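You operate a simulated robot arm through the tools that you are given. There is no shell and no other tool. Be economical: measure what you need, move in short steps, check, and stop when the job is done.

You are at the controls of a simulated robot arm. One attempt, no reset.

TASK
Stack the white pack marked "card" from the oak ledge on top of the white pack marked "tape". Put the brown tube on the oak ledge away on the long table. Fetch the round red tin and stand it on the long table. The order is free. Set down upright: brown tube, round red tin.

Only the result counts: the job must be done as asked and must still hold three seconds after the hand-in. Knocking over, shifting, dropping, spilling or breaking anything else fails it.

THE ROBOT
A 7-joint arm with a vacuum gripper on a trunk, on a base that drives. Base frame: it is fixed to the floor where the robot stands at the start and does not move with it; the origin is under the middle of the robot, x ahead of it, y to its left, z up. Lengths are in mm, angles in degrees, forces in N, time in s.
With the tool pointing down near the work surface it reaches from about 100 to 620 mm from the robot's upright axis, wherever it stands. Its first joint turns from -69.0 to 172.0 degrees. Places, roughly: long table [-4400, -1600, 800]; round red tin [500, -1500, 1000]. Payload 1.06 kg.
Tool frame: the origin (TCP) lies in the middle of the cups' lips, and z points out of the cups. The gripper has 1 cup of 24 mm across, covering 24 by 24 mm (tool x, y); the bellows give 8 mm. With the vacuum on, a cup seals on a smooth face that it is pressed against (1 to 4 N); it does not hold porous or soft things. The pull reaches 23 N.
Orientation is that of the tool frame in the base frame, as a unit quaternion [w, x, y, z]. With the cups facing straight down, the tool's x points along the base's -x, its y along +y and its z along -z.

THE INTERFACE
- The arm moves only by the tool step_arm. Its argument "motion" is a list that holds one entry, the list of rows, each a list of 7 numbers: the shift along the tool's x, y, z in mm, then the turn, a rotation vector about the tool's x, y, z in degrees, then the vacuum: 1 switches it on, -1 off. In form: [[[tx, ty, tz, ax, ay, az, vac], ...]]. A call has 1 to 20 rows; each row shifts and turns the commanded pose from where the row before left it, along the tool's axes as they then stand. Each row takes 0.2 s and may step no farther than 50 mm and 8.6 degrees from the row before; otherwise, or with a gripper value out of range, the whole call is refused. Where a pose cannot be reached the arm comes as near as it can. A force on the tool above 40 N (or 10 N above the force at the start of the call, whichever is more), or a blocked arm, ends the call early, and 0.2 s more pass. The pull builds up within a second once a cup has sealed. Time passes only in rows, and 0.2 s behind the last, so rows that do not move give it time. It gives the time, the measured TCP pose, the force on the tool (base axes) and the pull of the vacuum at its end, in the units of the frame above (readings bear some noise), with the torque about the TCP (base axes, N m) and any sound that the robot's microphone picked up.
- Cameras (640 x 400 px; columns grow to the right, rows downward): "scene" is now at [163.5, 30, 1264.2]; the picture's right is [0.31, -0.95, 0.00], its down [-0.30, -0.10, -0.95] and it looks along [0.90, 0.29, -0.31] (base axes); focal length 214 px, centre (320, 200). "wrist" rides on the gripper at [78, 19, -96] in the tool frame; the picture's right is [-0.24, 0.97, 0.00], its down [-0.71, -0.17, -0.69] and it looks along [-0.67, -0.16, 0.73] (tool axes); focal length 243 px, centre (320, 200). There is no depth. A picture from a camera that has moved, and an enlarged one, comes with that camera's place and axes in the base frame and with its lens.
- capture(camera): a new picture of that camera. The clock stands still meanwhile.
- raise_lower(by): slides the trunk up (or, below 0, down) by that many mm; the arm and the scene camera ride with it, the base frame stays. It gives what a move gives, with no picture.
- roll_base(legs): drives the robot by 1 to 6 legs, each [ahead, left, turn to the left] in mm, mm and degrees, along the robot's own axes; the way and the turn of a leg run together, so that a leg with both is an arc; at most 1500 mm and 180 degrees a leg. The arm and the cameras ride along, it lands a little off, and it stops where it bumps. It gives what a move gives.
- pan_tilt(pan, tilt): turns the head with the scene camera to pan (to the left, within 80 degrees either way) and tilt (down, from -29 to 69), counted from straight ahead of the robot. It gives what a move gives.
- inspect(camera, box): a new picture of the part [left, top, right, bottom] of that camera's present view, enlarged. The clock stands still meanwhile.
- finish_job(): hands the job in; it is judged then, once.

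Work in short steps. Places have to be worked out from the pictures, the camera data and where the tool is seen: move nearer, look again, correct. Check each grasp and each placing, and mend what went wrong. You have 165 turns and 120 pictures in all, those below and enlarged ones among them. Switch the vacuum off and draw the arm clear of the work before you hand the job in, unless the task says otherwise; then end with one line.

The tools are called after "Emit:" as name(argument=value, ...) on one line, values as JSON. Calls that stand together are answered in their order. step_arm: Moves the arm, as the interface text tells. Its arguments: {"type":"object","properties":{"motion":{"type":"array","items":{"type":"array","items":{"type":"array","items":{"type":"number"}}}}},"required":["motion"]} The other tools are called the same way: raise_lower (by) slides the trunk up or down; roll_base (legs) drives the base; pan_tilt (pan, tilt) turns the head that bears the scene camera; capture (camera) takes a picture; inspect (camera, box) takes an enlarged picture of a part of a camera's view; finish_job () hands the job in.

At the start:

```text
time_s: 0.0
tool_pos: [232.9, 148.6, 1202.8]
tcp_rot: [0.0, 0.0, 1.0, 0.0]
wrist_force: [-0.1, -0.6, -0.4]
ft_torque: [0.02, -0.02, 0.03]
pull: 0.0
trunk travel left (down, up): [-400.0, 92.0]
robot x, y, heading: [1.0, -1.1, 0.0]
head pan, tilt: [18.1, 18.2]
```

scene: 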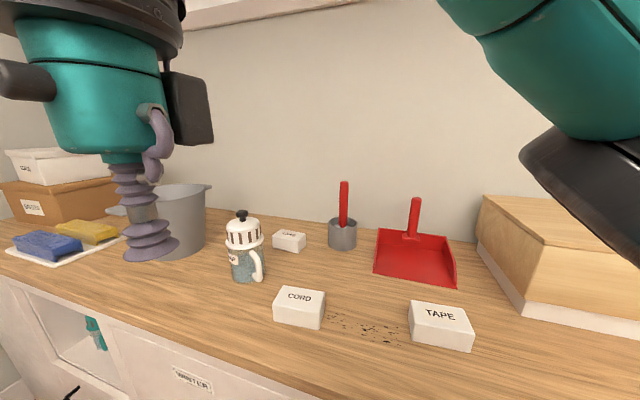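
wrist: 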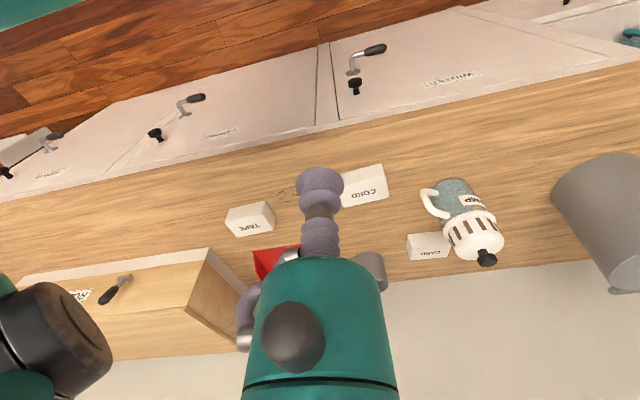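

I see TAPE and CORD packs on the counter and a third small pack behind; I'll inspect the labels and look around with the head.

Emit:
inspect(camera="scene", box=[220, 200, 380, 300])

Emit:
pan_tilt(pan=-60, tilt=20)

Emit:
capture(camera="scene")

Emit:
pan_tilt(pan=75, tilt=20)

Emit:
capture(camera="scene")

```text
4.00 times, centred on (300, 250) of scene
camera zoom: at [163.5, 30.0, 1264.2], right [0.31, -0.95, 0.0], down [-0.3, -0.1, -0.95], along [0.9, 0.29, -0.31], focal length 858 px, centre (400, 0)
```

zoom: 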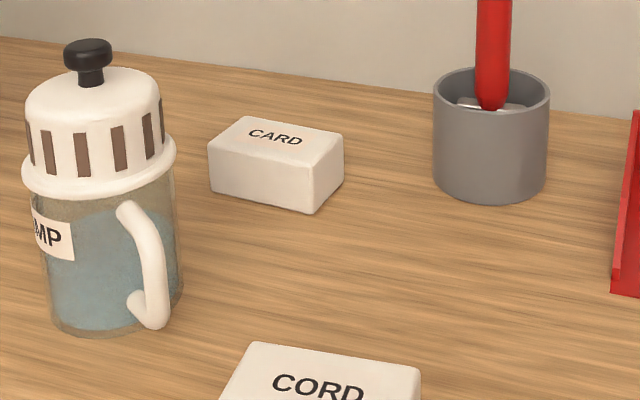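

```text
time_s: 1.5
tool_pos: [232.9, 148.0, 1203.4]
tcp_rot: [0.0, 0.0, 1.0, 0.0]
wrist_force: [-1.0, -0.1, -0.4]
ft_torque: [0.01, 0.01, 0.04]
pull: 0.2
trunk travel left (down, up): [-400.0, 92.0]
robot x, y, heading: [-3.9, -5.2, -0.3]
head pan, tilt: [-60.0, 20.0]
```

```text
116 pictures are left
camera scene: at [121.4, -79.5, 1261.3], right [-0.87, -0.5, 0.0], down [-0.17, 0.3, -0.94], along [0.47, -0.81, -0.34], focal length 214 px, centre (320, 200)
```

scene: 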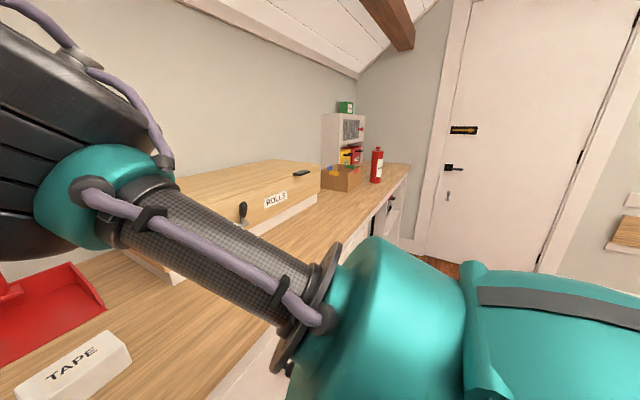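

```text
time_s: 3.7
tool_pos: [233.1, 148.6, 1201.5]
tcp_rot: [0.0, 0.0, 1.0, 0.001]
wrist_force: [-0.4, -0.6, 0.9]
ft_torque: [0.0, 0.01, -0.01]
pull: 0.1
trunk travel left (down, up): [-400.0, 92.0]
robot x, y, heading: [-0.3, 1.9, -0.1]
head pan, tilt: [75.0, 20.0]
```

```text
115 pictures are left
camera scene: at [98.9, 91.0, 1261.3], right [0.97, -0.26, 0.0], down [-0.09, -0.33, -0.94], along [0.24, 0.91, -0.34], focal length 214 px, centre (320, 200)
```

scene: 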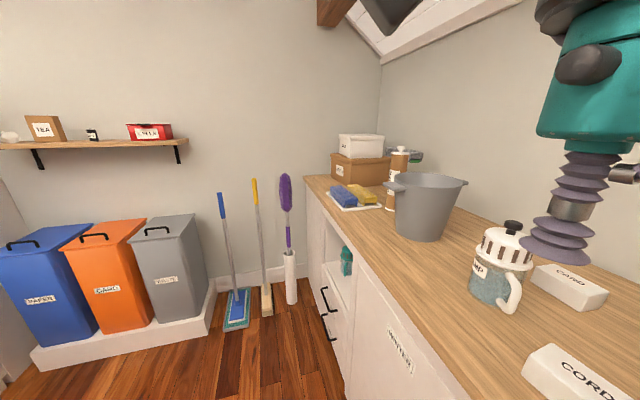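

Let me zoom on both ends of the counter and the shelf items.

Emit:
inspect(camera="scene", box=[320, 120, 480, 220])

Emit:
inspect(camera="scene", box=[0, 90, 200, 215])

Emit:
pan_tilt(pan=-75, tilt=15)

Emit:
inspect(camera="scene", box=[140, 80, 340, 205])

Emit:
capture(camera="scene")

```text
4.00 times, centred on (400, 170) of scene
camera zoom: at [98.9, 91.0, 1261.3], right [0.97, -0.26, 0.0], down [-0.09, -0.33, -0.94], along [0.24, 0.91, -0.34], focal length 858 px, centre (0, 320)
```

zoom: 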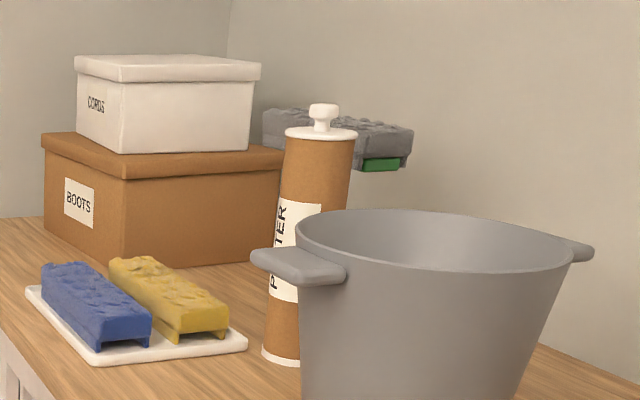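

```text
3.20 times, centred on (100, 152) of scene
camera zoom: at [98.9, 91.0, 1261.3], right [0.97, -0.26, 0.0], down [-0.09, -0.33, -0.94], along [0.24, 0.91, -0.34], focal length 686 px, centre (1024, 352)
```

zoom: 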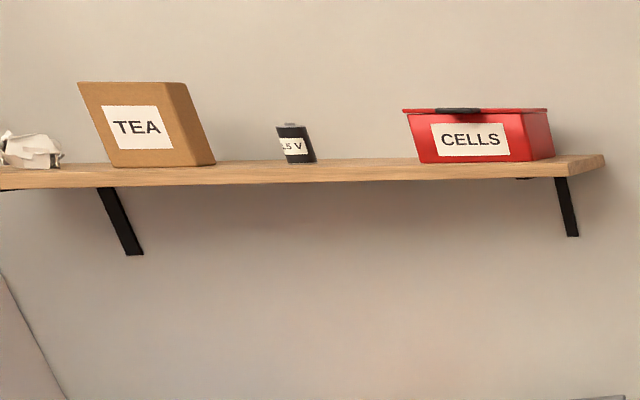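

```text
time_s: 6.0
tool_pos: [232.9, 148.4, 1203.1]
tcp_rot: [0.0, 0.0, 1.0, -0.001]
wrist_force: [-0.6, -0.2, 0.1]
ft_torque: [-0.02, -0.04, 0.01]
pull: 0.0
trunk travel left (down, up): [-400.0, 92.0]
robot x, y, heading: [1.0, -0.7, 0.0]
head pan, tilt: [-75.0, 15.0]
```

```text
3.20 times, centred on (240, 142) of scene
camera zoom: at [99.0, -89.1, 1269.4], right [-0.97, -0.26, 0.0], down [-0.07, 0.25, -0.97], along [0.25, -0.93, -0.26], focal length 686 px, centre (576, 384)
```

zoom: 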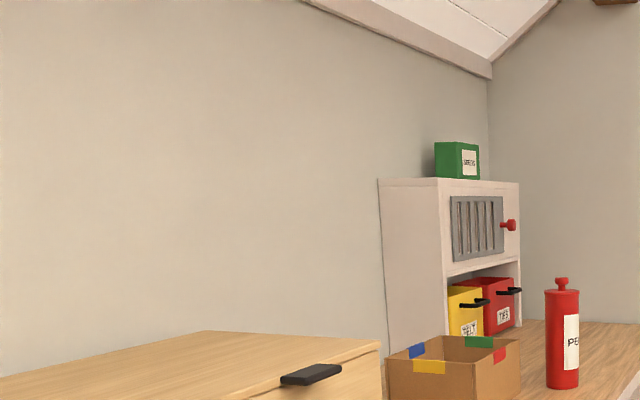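

```text
111 pictures are left
camera scene: at [99.0, -89.1, 1269.4], right [-0.97, -0.26, 0.0], down [-0.07, 0.25, -0.97], along [0.25, -0.93, -0.26], focal length 214 px, centre (320, 200)
```

scene: 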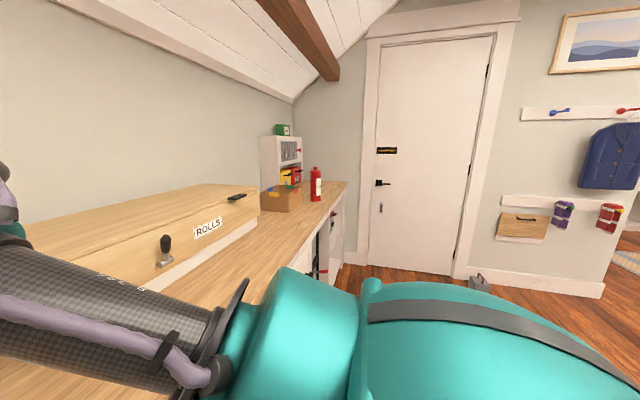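

Counter = oak ledge, with CARD (~[725,320]), TAPE (~[530,-90]), brown tube at left end, red tin at right end. I'll drive so CARD is within reach and look down on it.

Emit:
roll_base(legs=[[0, 300, 0], [60, 0, 0]])

Emit:
pan_tilt(pan=-5, tilt=35)

Emit:
capture(camera="scene")

Emit:
capture(camera="wrist")

```text
time_s: 8.6
tool_pos: [293.5, 447.8, 1201.9]
tcp_rot: [-0.001, 0.001, 1.0, 0.0]
wrist_force: [-0.4, 0.2, 0.7]
ft_torque: [-0.01, 0.01, -0.04]
pull: 0.0
trunk travel left (down, up): [-400.0, 92.0]
robot x, y, heading: [56.2, 302.2, -0.2]
head pan, tilt: [-75.0, 15.0]
```

```text
time_s: 10.1
tool_pos: [291.8, 448.1, 1202.1]
tcp_rot: [0.0, 0.0, 1.0, 0.0]
wrist_force: [1.1, 0.1, 0.3]
ft_torque: [0.0, -0.01, -0.01]
pull: 0.1
trunk travel left (down, up): [-400.0, 92.0]
robot x, y, heading: [57.8, 304.2, 0.2]
head pan, tilt: [-5.0, 35.0]
```

```text
110 pictures are left
camera scene: at [221.8, 292.4, 1237.5], right [-0.09, -1.0, 0.0], down [-0.57, 0.05, -0.82], along [0.82, -0.07, -0.57], focal length 214 px, centre (320, 200)
```

scene: 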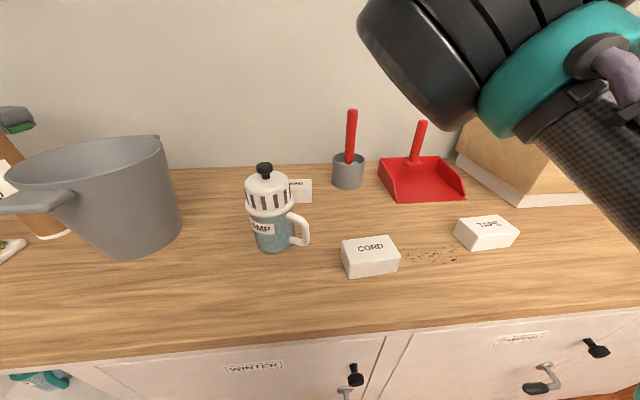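

```text
109 pictures are left
camera wrist: at [214.9, 465.9, 1298.1], right [0.24, 0.97, 0.0], down [0.71, -0.17, 0.69], along [0.67, -0.16, -0.73], focal length 243 px, centre (320, 200)
```

wrist: 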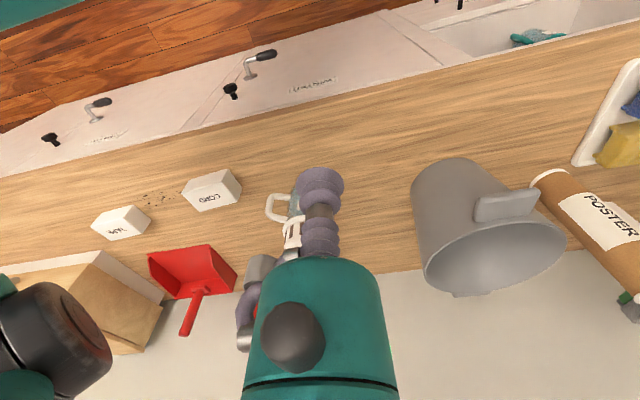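

CARD triangulates to about [696,303], top z≈955; mill at [566,360], top z≈1073; TAPE ≈[514,-75]. I'll shift the base right and closer so the arm comes in away from the mill and both packs are in reach.

Emit:
roll_base(legs=[[0, -110, 0], [45, 0, 0]])

Emit:
step_arm(motion=[[[-40, -10, 0, 0, 0, 0, -1], [-40, -10, 0, 0, 0, 0, -1], [-40, -10, 0, 0, 0, 0, -1], [-40, -10, 0, 0, 0, 0, -1]]])

Emit:
capture(camera="scene")

Emit:
capture(camera="wrist")

```text
time_s: 11.7
tool_pos: [337.2, 337.8, 1202.1]
tcp_rot: [0.0, 0.0, 1.0, 0.001]
wrist_force: [0.1, 0.0, -0.9]
ft_torque: [-0.04, 0.0, 0.01]
pull: 0.1
trunk travel left (down, up): [-400.0, 92.0]
robot x, y, heading: [106.5, 189.1, -0.1]
head pan, tilt: [-5.0, 35.0]
```

```text
time_s: 12.7
tool_pos: [497.8, 298.8, 1202.7]
tcp_rot: [0.0, 0.0, 1.0, 0.001]
wrist_force: [0.0, -0.4, 0.3]
ft_torque: [0.01, -0.04, -0.04]
pull: 0.0
trunk travel left (down, up): [-400.0, 92.0]
robot x, y, heading: [104.8, 190.3, -0.4]
head pan, tilt: [-5.0, 35.0]
```

```text
108 pictures are left
camera scene: at [266.6, 182.4, 1237.4], right [-0.09, -1.0, 0.0], down [-0.57, 0.05, -0.82], along [0.82, -0.07, -0.57], focal length 214 px, centre (320, 200)
```

scene: 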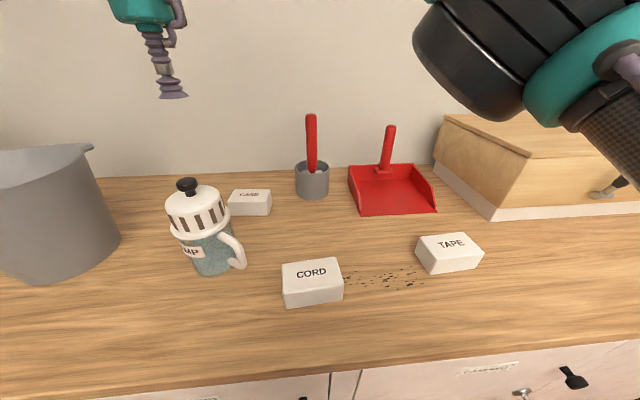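

```text
107 pictures are left
camera wrist: at [420.7, 316.8, 1297.5], right [0.24, 0.97, 0.0], down [0.71, -0.17, 0.69], along [0.67, -0.16, -0.73], focal length 243 px, centre (320, 200)
```

wrist: 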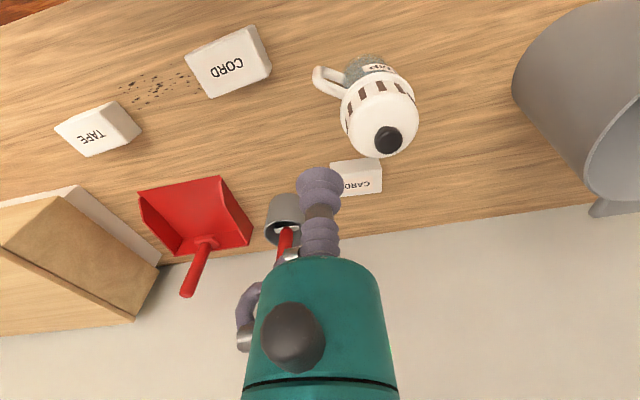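

Zoom on CARD and TAPE from the wrist and scene camera.

Emit:
inspect(camera="wrist", box=[310, 140, 406, 200])

Emit:
inspect(camera="scene", box=[210, 165, 306, 225])

Emit:
inspect(camera="scene", box=[400, 220, 496, 280])

Emit:
inspect(camera="wrist", box=[50, 90, 146, 150])

```text
6.67 times, centred on (358, 170) of wrist
camera zoom: at [420.7, 316.8, 1297.5], right [0.24, 0.97, 0.0], down [0.71, -0.17, 0.69], along [0.67, -0.16, -0.73], focal length 1618 px, centre (67, 400)
```

zoom: 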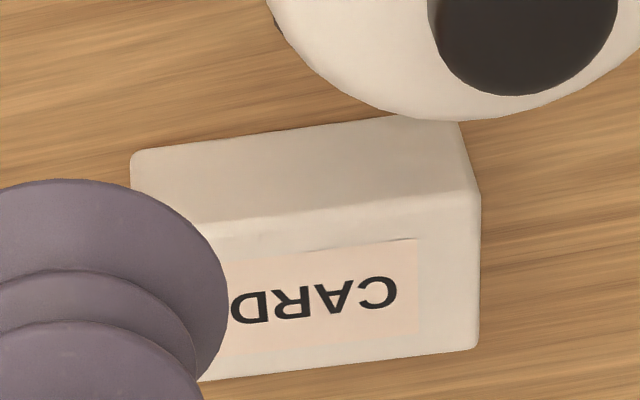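

```text
6.67 times, centred on (258, 195) of scene
camera zoom: at [266.6, 182.4, 1237.4], right [-0.09, -1.0, 0.0], down [-0.57, 0.05, -0.82], along [0.82, -0.07, -0.57], focal length 1430 px, centre (733, 233)
```

zoom: 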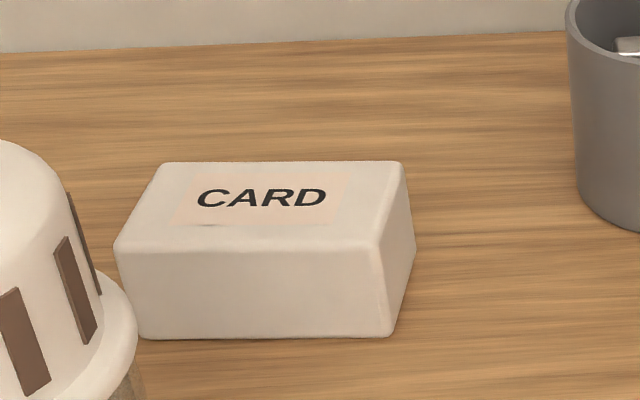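

```text
6.67 times, centred on (448, 250) of scene
camera zoom: at [266.6, 182.4, 1237.4], right [-0.09, -1.0, 0.0], down [-0.57, 0.05, -0.82], along [0.82, -0.07, -0.57], focal length 1430 px, centre (-533, -133)
```

zoom: 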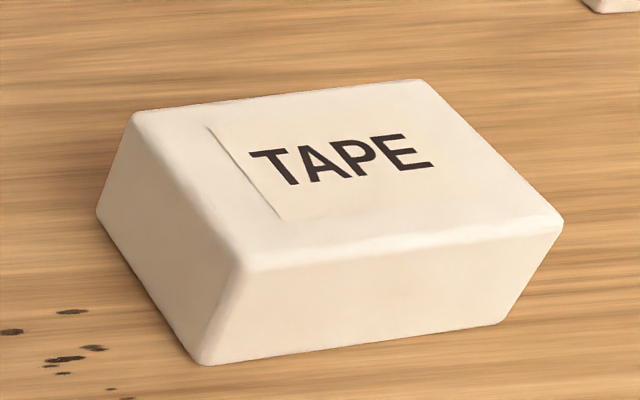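

```text
6.67 times, centred on (98, 120) of wrist
camera zoom: at [420.7, 316.8, 1297.5], right [0.24, 0.97, 0.0], down [0.71, -0.17, 0.69], along [0.67, -0.16, -0.73], focal length 1618 px, centre (1800, 733)
```

zoom: 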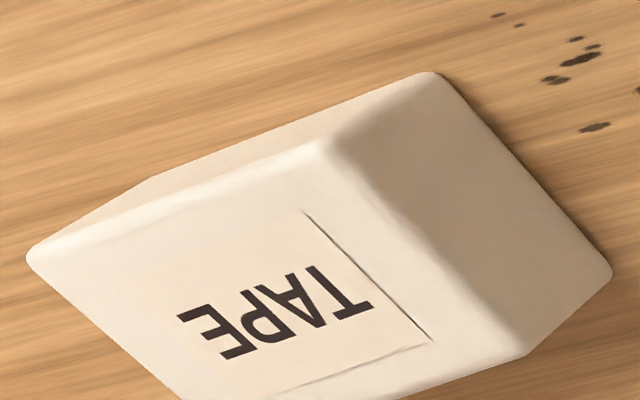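

CARD centre ≈[722,314], top z≈941, yaw −6°; TAPE centre ≈[520,-85], yaw +4°, same size. Distance to CARD is ~629, so I roll 30 mm ahead, then go over CARD and turn the tool so the camera side stays away from the mill.

Emit:
roll_base(legs=[[30, 0, 0]])

Emit:
step_arm(motion=[[[-40, 3, 0, 0, 0, 0, -1], [-40, 3, 0, 0, 0, 0, -1], [-40, 3, 0, 0, 0, 0, -1], [-40, 3, 0, 0, 0, 0, -1], [-34, 3, 0, 0, 0, 0, -1], [0, 0, 30, 0, 0, -8, -1], [0, 0, 30, 0, 0, -8, -1], [0, 0, 30, 0, 0, -8, -1], [0, 0, 30, 0, 0, -8, -1]]])

Emit:
capture(camera="scene")

Emit:
capture(camera="wrist")

```text
time_s: 13.6
tool_pos: [527.1, 296.5, 1200.8]
tcp_rot: [0.0, 0.0, 1.0, -0.001]
wrist_force: [0.5, -0.1, 0.1]
ft_torque: [0.01, 0.03, 0.03]
pull: 0.0
trunk travel left (down, up): [-400.0, 92.0]
robot x, y, heading: [132.0, 188.8, -0.2]
head pan, tilt: [-5.0, 35.0]
```

```text
time_s: 15.6
tool_pos: [645.0, 293.9, 1048.6]
tcp_rot: [0.0, -0.276, 0.961, 0.0]
wrist_force: [-0.6, 0.0, -0.5]
ft_torque: [-0.01, 0.01, 0.01]
pull: 0.0
out of reach, approached as far as the arm can: row 3, 4, 5
trunk travel left (down, up): [-400.0, 92.0]
robot x, y, heading: [130.5, 191.2, 0.2]
head pan, tilt: [-5.0, 35.0]
```

```text
102 pictures are left
camera scene: at [296.5, 182.2, 1237.4], right [-0.09, -1.0, 0.0], down [-0.57, 0.05, -0.82], along [0.82, -0.07, -0.57], focal length 214 px, centre (320, 200)
```

scene: 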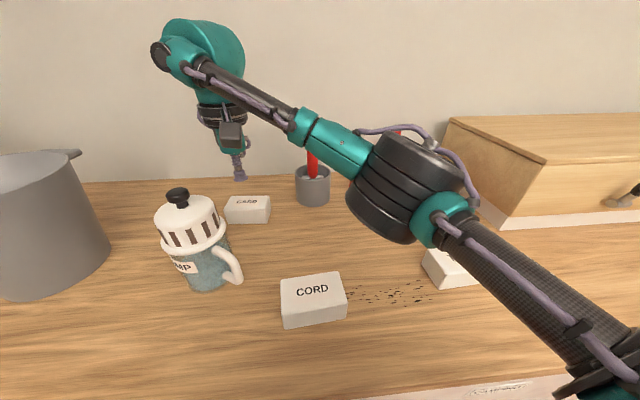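

```text
101 pictures are left
camera wrist: at [569.6, 267.1, 1144.2], right [-0.32, 0.95, 0.0], down [0.69, 0.23, 0.69], along [0.65, 0.22, -0.73], focal length 243 px, centre (320, 200)
```

wrist: 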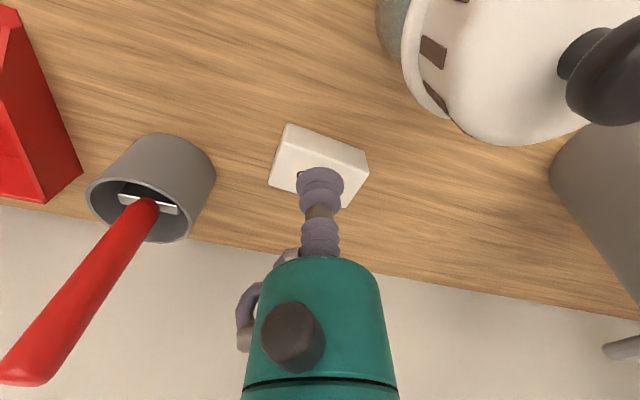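

Reach was limited at height; lower is better. Tool is at [645,294,1049]; I shift by (+77,+20) while descending to z≈975.

Emit:
step_arm(motion=[[[0, 0, 35, 0, 0, 0, -1], [-19, -6, 15, 0, 0, 0, -1], [-19, -6, 12, 0, 0, 0, -1], [-19, -6, 6, 0, 0, 0, -1], [-19, -6, 6, 0, 0, 0, -1]]])

Emit:
inspect(camera="scene", box=[160, 120, 320, 220])

Emit:
capture(camera="wrist")

```text
time_s: 16.8
tool_pos: [693.2, 306.4, 984.1]
tcp_rot: [0.0, -0.274, 0.962, 0.0]
wrist_force: [0.2, 0.2, -0.2]
ft_torque: [0.0, -0.02, 0.0]
pull: 0.1
out of reach, approached as far as the arm can: row 4, 5
trunk travel left (down, up): [-400.0, 92.0]
robot x, y, heading: [133.2, 188.9, -0.0]
head pan, tilt: [-5.0, 35.0]
```

```text
4.00 times, centred on (240, 170) of scene
camera zoom: at [296.3, 182.5, 1237.4], right [-0.09, -1.0, 0.0], down [-0.57, 0.05, -0.82], along [0.82, -0.07, -0.57], focal length 858 px, centre (640, 320)
```

zoom: 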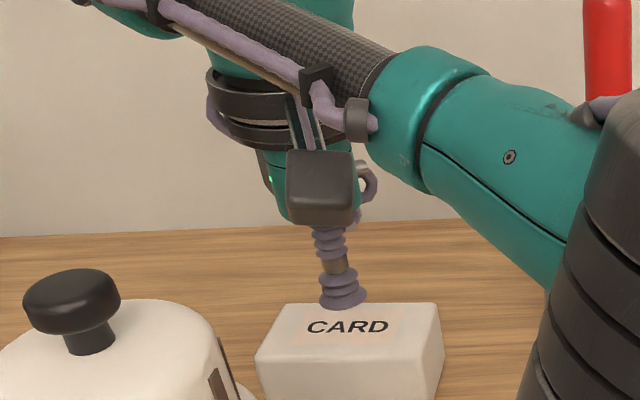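

```text
99 pictures are left
camera wrist: at [617.1, 280.3, 1079.4], right [-0.31, 0.95, 0.0], down [0.69, 0.23, 0.69], along [0.65, 0.22, -0.73], focal length 243 px, centre (320, 200)
```

wrist: 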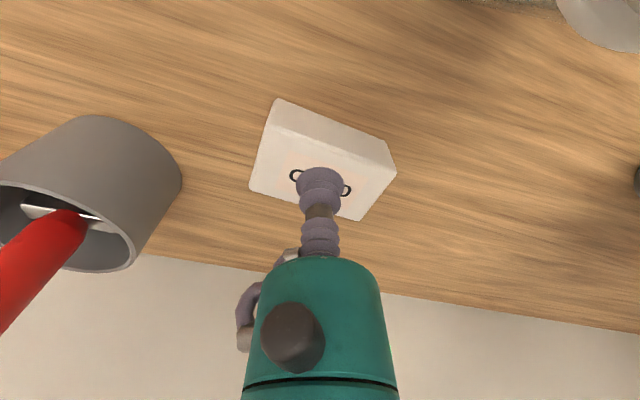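

Arm is at its limit 30 mm short; drive the base 30 mm ahead (TCP 43 mm above the card, nothing in the way).

Emit:
roll_base(legs=[[29, 6, 0]])

Emit:
capture(camera="scene")

Emit:
capture(camera="wrist")

```text
time_s: 17.6
tool_pos: [700.4, 307.4, 983.9]
tcp_rot: [0.002, -0.275, 0.961, 0.0]
wrist_force: [-0.3, -0.3, 0.4]
ft_torque: [-0.03, -0.05, 0.01]
pull: 0.1
trunk travel left (down, up): [-400.0, 92.0]
robot x, y, heading: [143.0, 188.3, -0.6]
head pan, tilt: [-5.0, 35.0]
stopped in leg 1: the robot was blocked; the commanded pose is now the measured one
```

```text
98 pictures are left
camera scene: at [302.1, 183.8, 1237.6], right [-0.09, -1.0, 0.0], down [-0.57, 0.05, -0.82], along [0.82, -0.07, -0.57], focal length 214 px, centre (320, 200)
```

scene: 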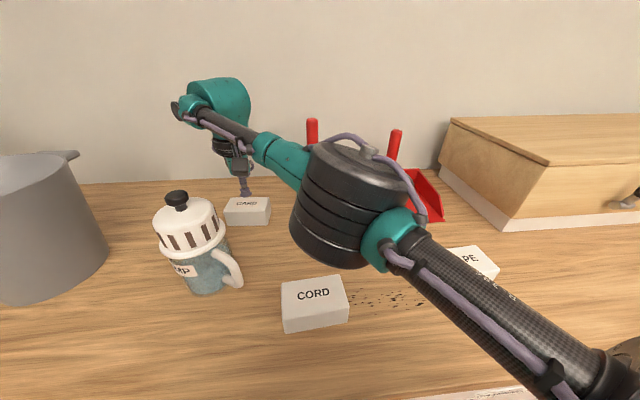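

```text
97 pictures are left
camera wrist: at [623.1, 280.9, 1080.0], right [-0.31, 0.95, 0.0], down [0.69, 0.23, 0.69], along [0.65, 0.21, -0.73], focal length 243 px, centre (320, 200)
```

wrist: 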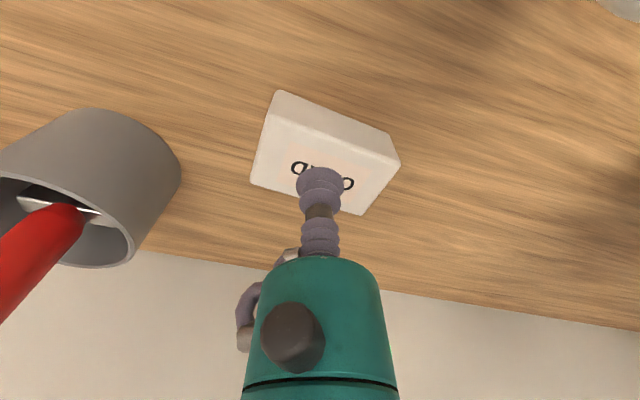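

Base is against the counter (x=143). Reach grows as I descend, so descend to z≈950 moving toward [716,311].

Emit:
step_arm(motion=[[[0, 0, 15, 0, 0, 0, 1], [-5, -2, 8, 0, 0, 0, 1], [-5, -2, 6, 0, 0, 0, 1], [-6, -1, 5, 0, 0, 0, 1]]])

Emit:
inspect(camera="scene", box=[160, 120, 320, 220])

```text
time_s: 18.6
tool_pos: [706.7, 303.3, 959.8]
tcp_rot: [0.002, -0.274, 0.962, 0.001]
wrist_force: [0.6, 0.9, -0.3]
ft_torque: [0.01, 0.0, 0.02]
pull: 0.1
out of reach, approached as far as the arm can: row 2, 3, 4
trunk travel left (down, up): [-400.0, 92.0]
robot x, y, heading: [135.1, 189.1, -0.1]
head pan, tilt: [-5.0, 35.0]
```

```text
4.00 times, centred on (240, 170) of scene
camera zoom: at [303.0, 183.9, 1237.4], right [-0.09, -1.0, 0.0], down [-0.57, 0.05, -0.82], along [0.82, -0.07, -0.57], focal length 858 px, centre (640, 320)
```

zoom: 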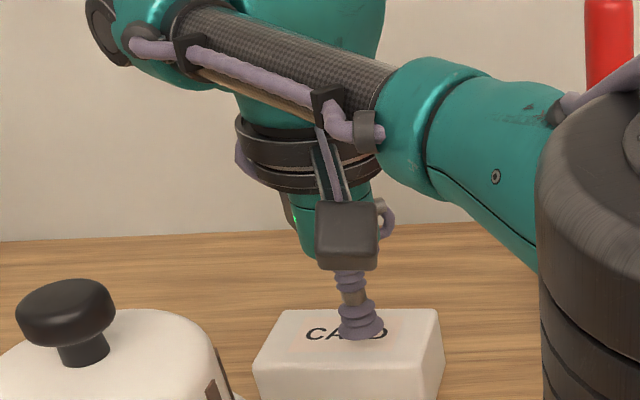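

Still ~15 mm short. Raising the trunk puts the wrist nearer shoulder height, which should extend reach; raise 80 then descend.

Emit:
raise_lower(by=80)

Emit:
step_arm(motion=[[[0, 0, 25, 0, 0, 0, 1], [0, 0, 25, 0, 0, 0, 1], [-5, -1, 15, 0, 0, 0, 1], [-6, -1, 10, 0, 0, 0, 1]]])

```text
time_s: 19.8
tool_pos: [686.1, 301.0, 1171.1]
tcp_rot: [0.115, -0.272, 0.955, -0.033]
wrist_force: [0.4, -0.5, -0.2]
ft_torque: [0.0, 0.0, 0.02]
pull: 0.1
trunk travel left (down, up): [-480.0, 12.0]
robot x, y, heading: [138.4, 191.8, -0.1]
head pan, tilt: [-5.0, 35.0]
```

```text
time_s: 20.8
tool_pos: [699.8, 302.1, 1116.9]
tcp_rot: [0.116, -0.273, 0.954, -0.032]
wrist_force: [-1.0, -0.2, 0.4]
ft_torque: [-0.02, -0.04, 0.02]
pull: 0.2
out of reach, approached as far as the arm can: row 3, 4
trunk travel left (down, up): [-480.0, 12.0]
robot x, y, heading: [139.4, 189.7, -0.1]
head pan, tilt: [-5.0, 35.0]
```

The TCP rose more than expected and tilted; look.

Emit:
capture(camera="scene")

Emit:
capture(camera="wrist")

```text
95 pictures are left
camera scene: at [244.2, 184.2, 1329.1], right [-0.09, -1.0, 0.0], down [-0.57, 0.05, -0.82], along [0.82, -0.07, -0.57], focal length 214 px, centre (320, 200)
```

scene: 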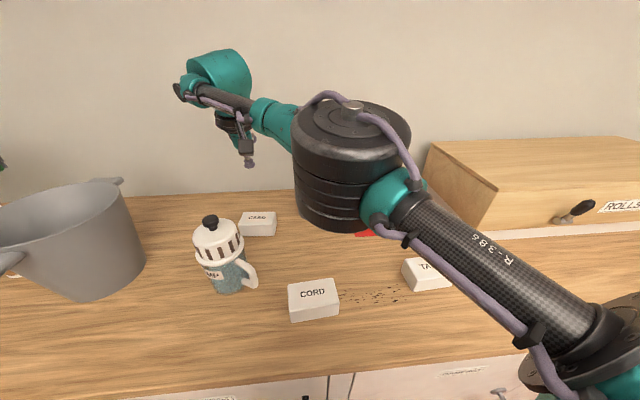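

```text
94 pictures are left
camera wrist: at [603.8, 276.2, 1190.2], right [-0.3, 0.95, -0.07], down [0.51, 0.23, 0.83], along [0.81, 0.21, -0.55], focal length 243 px, centre (320, 200)
```

wrist: 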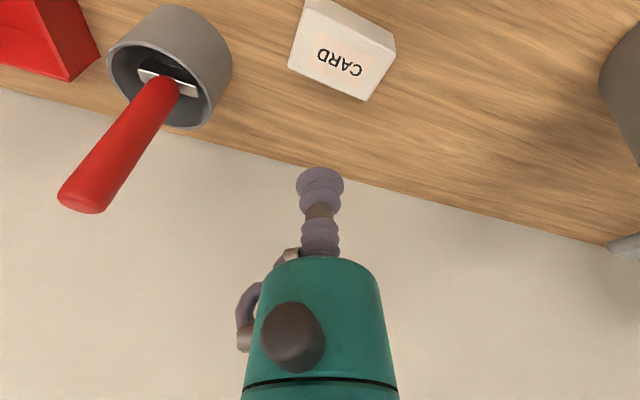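

The arm base seems to have pitched with the lift (camera also shifted back). I'll back the arm up and slide down in part to see how it behaves.

Emit:
step_arm(motion=[[[0, 0, -40, 0, 0, 0, -1], [0, 0, -40, 0, 0, 0, -1]]])

Emit:
raise_lower(by=-30)

Emit:
capture(camera="scene")

```text
time_s: 21.4
tool_pos: [678.1, 300.5, 1193.4]
tcp_rot: [0.116, -0.272, 0.955, -0.032]
wrist_force: [-0.1, 0.2, 0.3]
ft_torque: [-0.01, -0.01, 0.0]
pull: 0.0
trunk travel left (down, up): [-480.0, 12.0]
robot x, y, heading: [141.6, 188.5, -0.0]
head pan, tilt: [-5.0, 35.0]
```

```text
time_s: 22.1
tool_pos: [680.0, 301.4, 1164.2]
tcp_rot: [0.116, -0.272, 0.955, -0.031]
wrist_force: [0.2, 0.2, 0.5]
ft_torque: [0.01, -0.04, 0.0]
pull: 0.0
trunk travel left (down, up): [-450.0, 42.0]
robot x, y, heading: [141.3, 190.7, -0.3]
head pan, tilt: [-5.0, 35.0]
```

```text
93 pictures are left
camera scene: at [273.3, 184.1, 1296.2], right [-0.09, -1.0, 0.0], down [-0.57, 0.05, -0.82], along [0.82, -0.07, -0.57], focal length 214 px, centre (320, 200)
```

scene: 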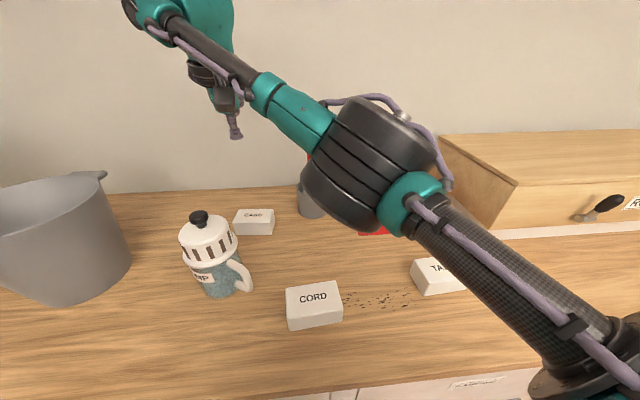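

Tilt persists (≈14°). Retract a little, undo the tilt, and then test the reach at this trunk height.

Emit:
step_arm(motion=[[[30, 10, 0, 0, 0, 0, -1], [30, 10, 0, 0, 0, 0, -1], [0, 0, 0, -3.6, 5.9, 0, -1], [0, 0, 0, -3.6, 5.9, 0, -1], [0, 0, 40, 0, 0, 0, -1], [0, 0, 40, 0, 0, 0, -1]]])

Emit:
capture(camera="scene")

```text
time_s: 23.5
tool_pos: [620.8, 286.9, 1069.5]
tcp_rot: [0.0, -0.274, 0.962, 0.0]
wrist_force: [0.9, 0.7, 0.1]
ft_torque: [-0.01, 0.02, 0.01]
pull: 0.0
trunk travel left (down, up): [-450.0, 42.0]
robot x, y, heading: [142.2, 190.4, -0.2]
head pan, tilt: [-5.0, 35.0]
```

```text
92 pictures are left
camera scene: at [273.5, 184.1, 1296.2], right [-0.09, -1.0, 0.0], down [-0.57, 0.05, -0.82], along [0.82, -0.07, -0.57], focal length 214 px, centre (320, 200)
```

scene: 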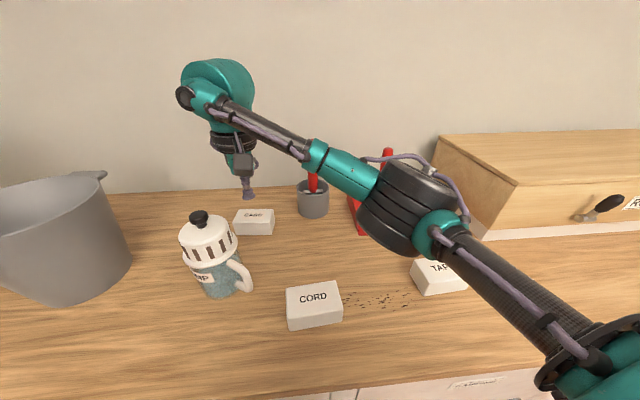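

Orientation is restored. Extend toward [705,307] while descending.

Emit:
step_arm(motion=[[[-20, -6, 5, 0, 0, 0, -1], [-20, -6, 10, 0, 0, 0, -1], [-20, -6, 20, 0, 0, 0, -1], [-20, -6, 30, 0, 0, 0, -1], [0, 0, 20, 0, 0, 0, -1], [-10, -3, 5, 0, 0, 0, -1]]])

```text
time_s: 24.9
tool_pos: [684.2, 301.4, 1005.7]
tcp_rot: [0.0, -0.273, 0.962, 0.0]
wrist_force: [-0.4, 0.5, 0.6]
ft_torque: [-0.03, 0.0, -0.03]
pull: 0.1
out of reach, approached as far as the arm can: row 4, 6
trunk travel left (down, up): [-450.0, 42.0]
robot x, y, heading: [139.6, 190.7, -0.2]
head pan, tilt: [-5.0, 35.0]
```

Raising leaned the shoulder back, so lowering should bring it forward. Lift the tool 60 mm and lower the trunk by 90.

Emit:
step_arm(motion=[[[15, 5, -30, 0, 0, 0, -1], [15, 5, -30, 0, 0, 0, -1], [0, 0, -30, 0, 0, 0, -1]]])

Emit:
raise_lower(by=-90)

Emit:
capture(camera="scene")

```text
time_s: 25.7
tool_pos: [654.1, 294.6, 1096.3]
tcp_rot: [0.001, -0.274, 0.962, -0.001]
wrist_force: [-0.3, 0.1, -0.6]
ft_torque: [0.02, -0.04, -0.01]
pull: 0.0
trunk travel left (down, up): [-450.0, 42.0]
robot x, y, heading: [138.0, 191.1, -0.4]
head pan, tilt: [-5.0, 35.0]
```

```text
time_s: 27.0
tool_pos: [654.0, 293.9, 1005.6]
tcp_rot: [0.001, -0.274, 0.962, -0.001]
wrist_force: [-0.2, -0.4, -0.6]
ft_torque: [0.04, -0.01, -0.01]
pull: 0.0
trunk travel left (down, up): [-360.0, 132.0]
robot x, y, heading: [139.3, 192.1, 0.1]
head pan, tilt: [-5.0, 35.0]
```

```text
91 pictures are left
camera scene: at [316.6, 183.9, 1193.7], right [-0.09, -1.0, 0.0], down [-0.57, 0.05, -0.82], along [0.82, -0.07, -0.57], focal length 214 px, centre (320, 200)
```

scene: 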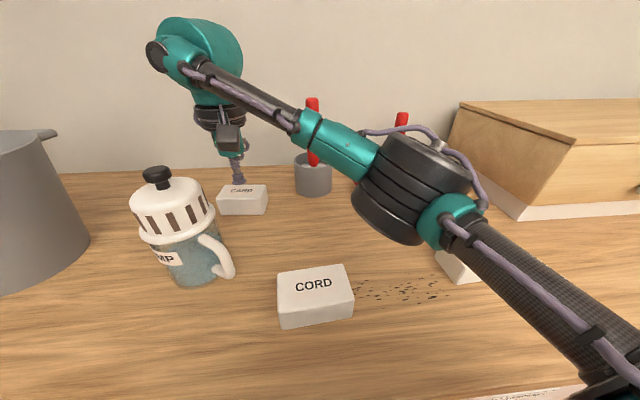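

The arm compensates and the shoulder does move forward when lowered. Now try extending again toward [720,313].

Emit:
step_arm(motion=[[[-17, -5, 5, 0, 0, 0, -1], [-17, -5, 10, 0, 0, 0, -1], [-17, -5, 10, 0, 0, 0, -1], [-8, -2, 10, 0, 0, 0, -1], [-8, -2, 10, 0, 0, 0, -1]]])

Emit:
inspect(camera="scene", box=[160, 120, 320, 220])

```text
time_s: 28.2
tool_pos: [713.5, 297.3, 971.6]
tcp_rot: [0.0, -0.274, 0.962, 0.001]
wrist_force: [-1.1, 0.2, 0.5]
ft_torque: [0.0, 0.0, -0.01]
pull: 0.1
out of reach, approached as far as the arm can: row 3, 4, 5
trunk travel left (down, up): [-360.0, 132.0]
robot x, y, heading: [142.0, 189.8, -0.1]
head pan, tilt: [-5.0, 35.0]
```

```text
4.00 times, centred on (240, 170) of scene
camera zoom: at [316.5, 183.9, 1193.7], right [-0.09, -1.0, 0.0], down [-0.57, 0.05, -0.82], along [0.82, -0.07, -0.57], focal length 858 px, centre (640, 320)
```

zoom: 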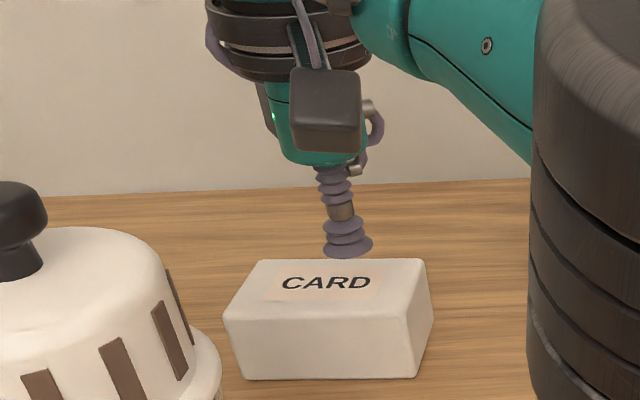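

Better: [713,297,972]. Lower the trunk another 20 and correct +y, +x.

Emit:
raise_lower(by=-20)

Emit:
step_arm(motion=[[[-5, 8, 0, 0, 0, 0, 1], [-7, 1, 0, 0, 0, 0, 1]]])

Emit:
inspect(camera="scene", box=[160, 120, 320, 220])

Emit:
capture(camera="wrist")

```text
time_s: 28.8
tool_pos: [712.3, 297.7, 951.8]
tcp_rot: [0.0, -0.274, 0.962, -0.002]
wrist_force: [-0.6, 0.0, 0.2]
ft_torque: [-0.01, -0.01, 0.01]
pull: 0.0
trunk travel left (down, up): [-340.0, 152.0]
robot x, y, heading: [140.4, 191.0, -0.3]
head pan, tilt: [-5.0, 35.0]
```

```text
time_s: 29.4
tool_pos: [712.0, 298.6, 950.5]
tcp_rot: [0.001, -0.274, 0.962, 0.001]
wrist_force: [-0.3, -0.9, 0.3]
ft_torque: [-0.03, 0.02, 0.01]
pull: 0.1
out of reach, approached as far as the arm can: row 1, 2
trunk travel left (down, up): [-340.0, 152.0]
robot x, y, heading: [143.6, 193.7, -0.5]
head pan, tilt: [-5.0, 35.0]
```

```text
4.00 times, centred on (240, 170) of scene
camera zoom: at [321.6, 183.9, 1173.3], right [-0.09, -1.0, 0.0], down [-0.57, 0.05, -0.82], along [0.82, -0.07, -0.57], focal length 858 px, centre (640, 320)
```

zoom: 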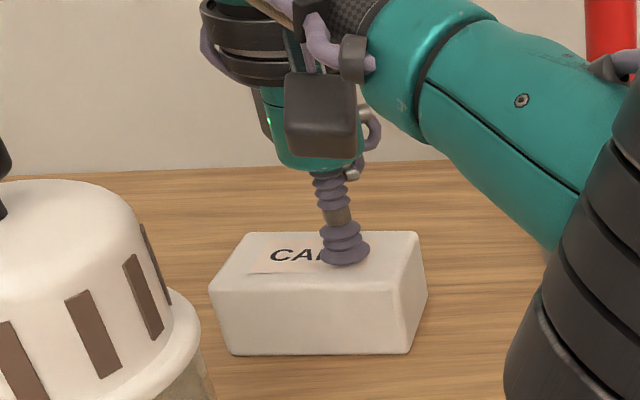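

```text
88 pictures are left
camera wrist: at [636.3, 273.0, 1046.6], right [-0.31, 0.95, 0.0], down [0.69, 0.23, 0.68], along [0.65, 0.21, -0.73], focal length 243 px, centre (320, 200)
```

wrist: 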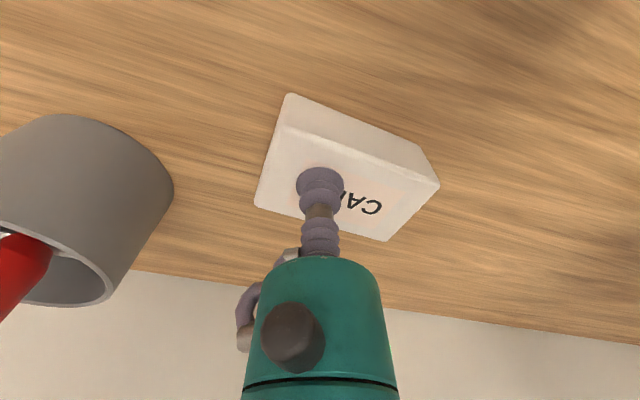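

TCP is ~15 mm short in y of the centre; roll the base 18 mm to the left (9 mm clear above the pack).

Emit:
roll_base(legs=[[0, 18, 0]])

Emit:
step_arm(motion=[[[0, 0, 7, 0, 0, 0, 1], [0, 0, 4, 0, 0, 0, 1], [0, 0, 2, 0, 0, 0, 1], [0, 0, 0, 0, 0, 0, 1]]])

```text
time_s: 30.4
tool_pos: [711.5, 317.3, 951.1]
tcp_rot: [0.0, -0.274, 0.962, 0.0]
wrist_force: [0.3, 0.9, -0.3]
ft_torque: [0.03, 0.01, 0.02]
pull: 0.1
trunk travel left (down, up): [-340.0, 152.0]
robot x, y, heading: [142.4, 210.4, -0.4]
head pan, tilt: [-5.0, 35.0]
stopped in leg 1: the robot was blocked; the commanded pose is now the measured one
```

```text
time_s: 31.4
tool_pos: [709.8, 317.1, 939.3]
tcp_rot: [0.0, -0.273, 0.962, 0.0]
wrist_force: [5.2, 3.3, 19.9]
ft_torque: [-0.01, 0.05, 0.03]
pull: 23.2
trunk travel left (down, up): [-340.0, 152.0]
robot x, y, heading: [140.1, 204.6, -0.3]
head pan, tilt: [-5.0, 35.0]
```

Sealed with full pull. Lift, moving slightly back and right away from the mill and brush.

Emit:
step_arm(motion=[[[0, 0, -10, 0, 0, 0, 1], [4, 0, -20, 0, 0, 0, 1], [8, -6, -25, 0, 0, 0, 1], [8, -8, -25, 0, 0, 0, 1], [8, -8, -25, 0, 0, 0, 1]]])

Emit:
capture(camera="scene")

Emit:
capture(camera="wrist")

```text
time_s: 32.6
tool_pos: [698.9, 281.8, 1043.2]
tcp_rot: [0.0, -0.274, 0.962, -0.001]
wrist_force: [-0.3, 0.0, -1.8]
ft_torque: [0.01, 0.04, 0.01]
pull: 23.3
trunk travel left (down, up): [-340.0, 152.0]
robot x, y, heading: [140.0, 209.4, -0.1]
head pan, tilt: [-5.0, 35.0]
```

```text
87 pictures are left
camera scene: at [321.4, 202.3, 1173.3], right [-0.09, -1.0, 0.0], down [-0.57, 0.05, -0.82], along [0.82, -0.07, -0.57], focal length 214 px, centre (320, 200)
```

scene: 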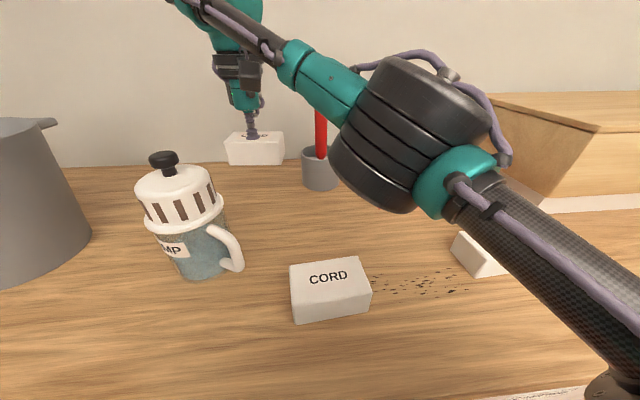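

```text
86 pictures are left
camera wrist: at [623.5, 258.3, 1139.0], right [-0.31, 0.95, 0.0], down [0.69, 0.23, 0.68], along [0.65, 0.21, -0.73], focal length 243 px, centre (320, 200)
```

wrist: 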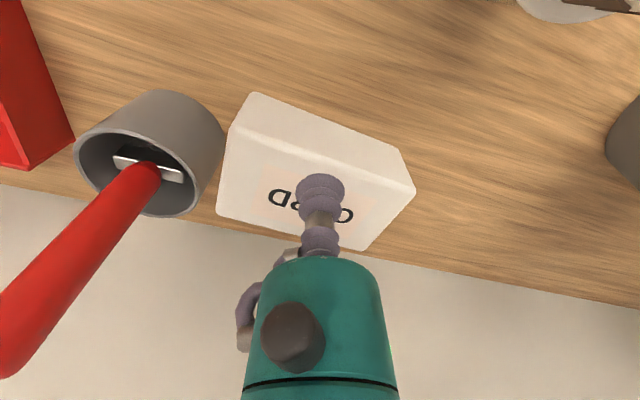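

Card is held. Step back-right from the mill/brush with the arm, then roll the base diagonally so the card goes over TAPE.

Emit:
step_arm(motion=[[[27.6, -6.4, 0, 0, 0, 0, 1], [27.6, -6.4, 0, 0, 0, 0, 1], [27.6, -6.4, 0, 0, 0, 0, 1]]])

Emit:
roll_base(legs=[[-120, -306, 0]])

Emit:
capture(camera="scene")

Emit:
capture(camera="wrist")

```text
time_s: 33.4
tool_pos: [639.4, 224.2, 1042.3]
tcp_rot: [-0.001, -0.273, 0.962, -0.001]
wrist_force: [0.2, 0.2, -1.2]
ft_torque: [0.01, 0.01, 0.02]
pull: 23.0
trunk travel left (down, up): [-340.0, 152.0]
robot x, y, heading: [140.0, 209.9, -0.0]
head pan, tilt: [-5.0, 35.0]
```

```text
time_s: 35.6
tool_pos: [517.4, -79.7, 1043.2]
tcp_rot: [0.0, -0.275, 0.962, -0.001]
wrist_force: [-1.3, -0.4, -1.2]
ft_torque: [-0.02, 0.0, 0.0]
pull: 23.2
trunk travel left (down, up): [-340.0, 152.0]
robot x, y, heading: [21.3, -96.5, -0.3]
head pan, tilt: [-5.0, 35.0]
```

```text
85 pictures are left
camera scene: at [200.4, -102.1, 1173.3], right [-0.09, -1.0, 0.0], down [-0.57, 0.05, -0.82], along [0.82, -0.07, -0.57], focal length 214 px, centre (320, 200)
```

scene: 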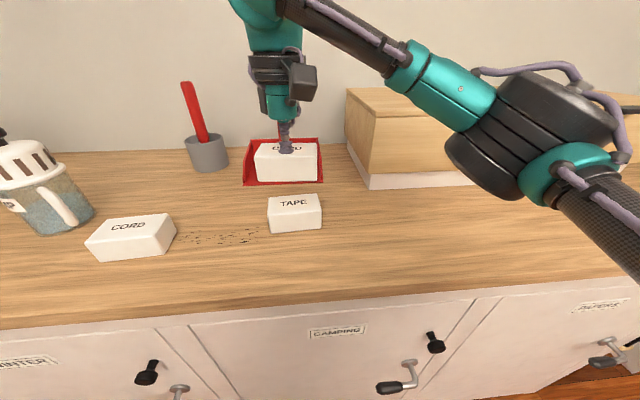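

```text
84 pictures are left
camera wrist: at [442.1, -105.4, 1138.5], right [-0.31, 0.95, 0.0], down [0.69, 0.23, 0.68], along [0.65, 0.21, -0.73], focal length 243 px, centre (320, 200)
```

wrist: 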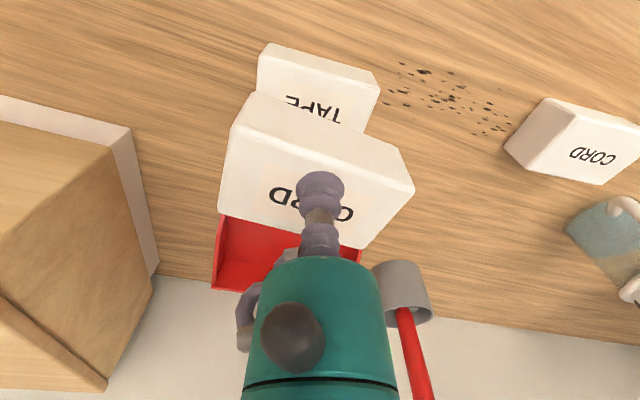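

Nicely above. Zoom to measure TAPE and the held card.

Emit:
inspect(camera="scene", box=[230, 140, 358, 240])

Emit:
inspect(camera="wrist", box=[210, 40, 418, 170])

```text
4.00 times, centred on (294, 190) of scene
camera zoom: at [200.4, -102.1, 1173.3], right [-0.09, -1.0, 0.0], down [-0.57, 0.05, -0.82], along [0.82, -0.07, -0.57], focal length 858 px, centre (424, 240)
```

zoom: 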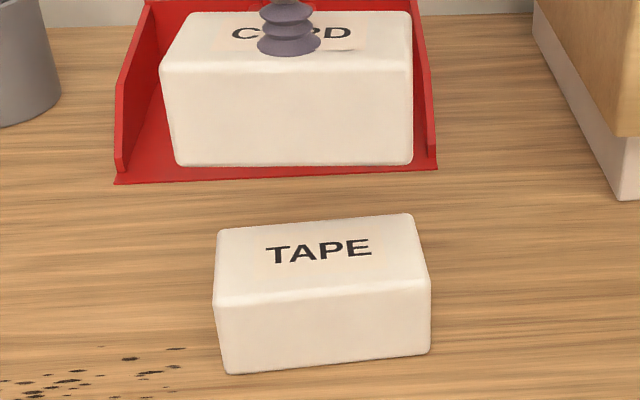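

```text
3.08 times, centred on (314, 105) of wrist
camera zoom: at [442.1, -105.4, 1138.5], right [-0.31, 0.95, 0.0], down [0.69, 0.23, 0.68], along [0.65, 0.21, -0.73], focal length 746 px, centre (338, 492)
```

zoom: 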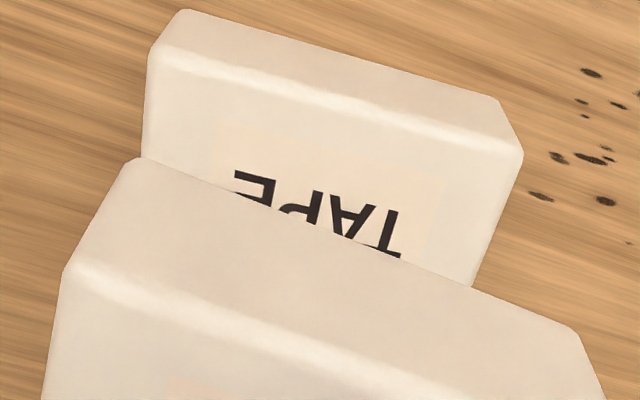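

TAPE centre ≈[523,-84], yaw ≈+3°; card centre ≈[531,-81], yaw ≈−7°. Rotate +9.5°, shift by (-8,-5), and descend 48 mm, then check.

Emit:
step_arm(motion=[[[0, 0, 0, 0, 0, -4.8, 1], [0, 0, 0, 0, 0, -4.7, 1], [9.3, 1.6, 0, 0, 0, 0, 1], [0, 0, 25, 0, 0, 0, 1], [0, 0, 23, 0, 0, 0, 1]]])

Emit:
inspect(camera="scene", box=[230, 140, 358, 240])

Emit:
inspect(camera="wrist", box=[210, 40, 418, 170])

```text
time_s: 36.8
tool_pos: [511.0, -84.2, 993.7]
tcp_rot: [0.0, -0.353, 0.936, -0.001]
wrist_force: [-0.1, 0.2, -0.1]
ft_torque: [0.01, -0.02, -0.01]
pull: 22.9
trunk travel left (down, up): [-340.0, 152.0]
robot x, y, heading: [20.0, -95.9, 0.1]
head pan, tilt: [-5.0, 35.0]
```

```text
4.00 times, centred on (294, 190) of scene
camera zoom: at [200.7, -101.8, 1173.2], right [-0.09, -1.0, 0.0], down [-0.57, 0.05, -0.82], along [0.82, -0.07, -0.57], focal length 858 px, centre (424, 240)
```

zoom: 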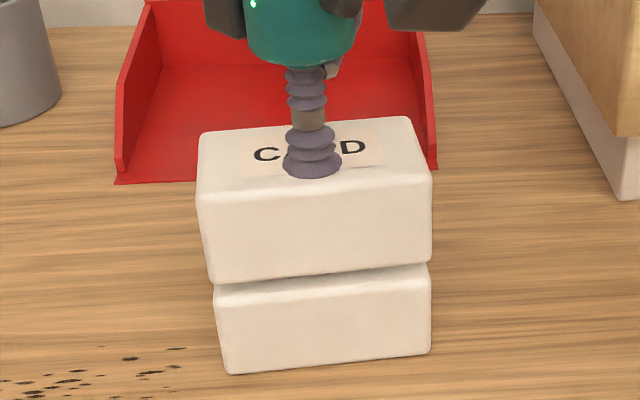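

```text
3.08 times, centred on (314, 105) of wrist
camera zoom: at [439.9, -122.9, 1090.0], right [-0.47, 0.88, 0.0], down [0.64, 0.34, 0.69], along [0.61, 0.32, -0.73], focal length 746 px, centre (338, 492)
```

zoom: 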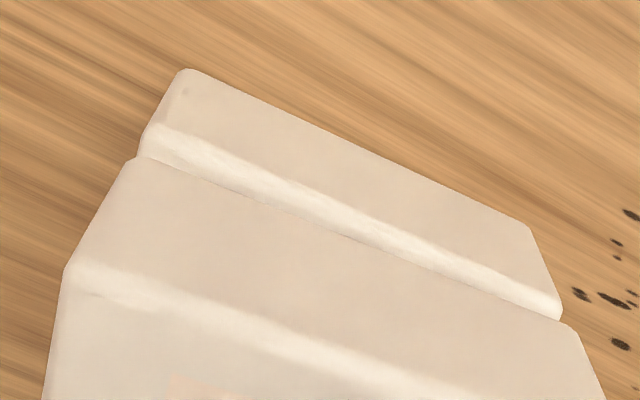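

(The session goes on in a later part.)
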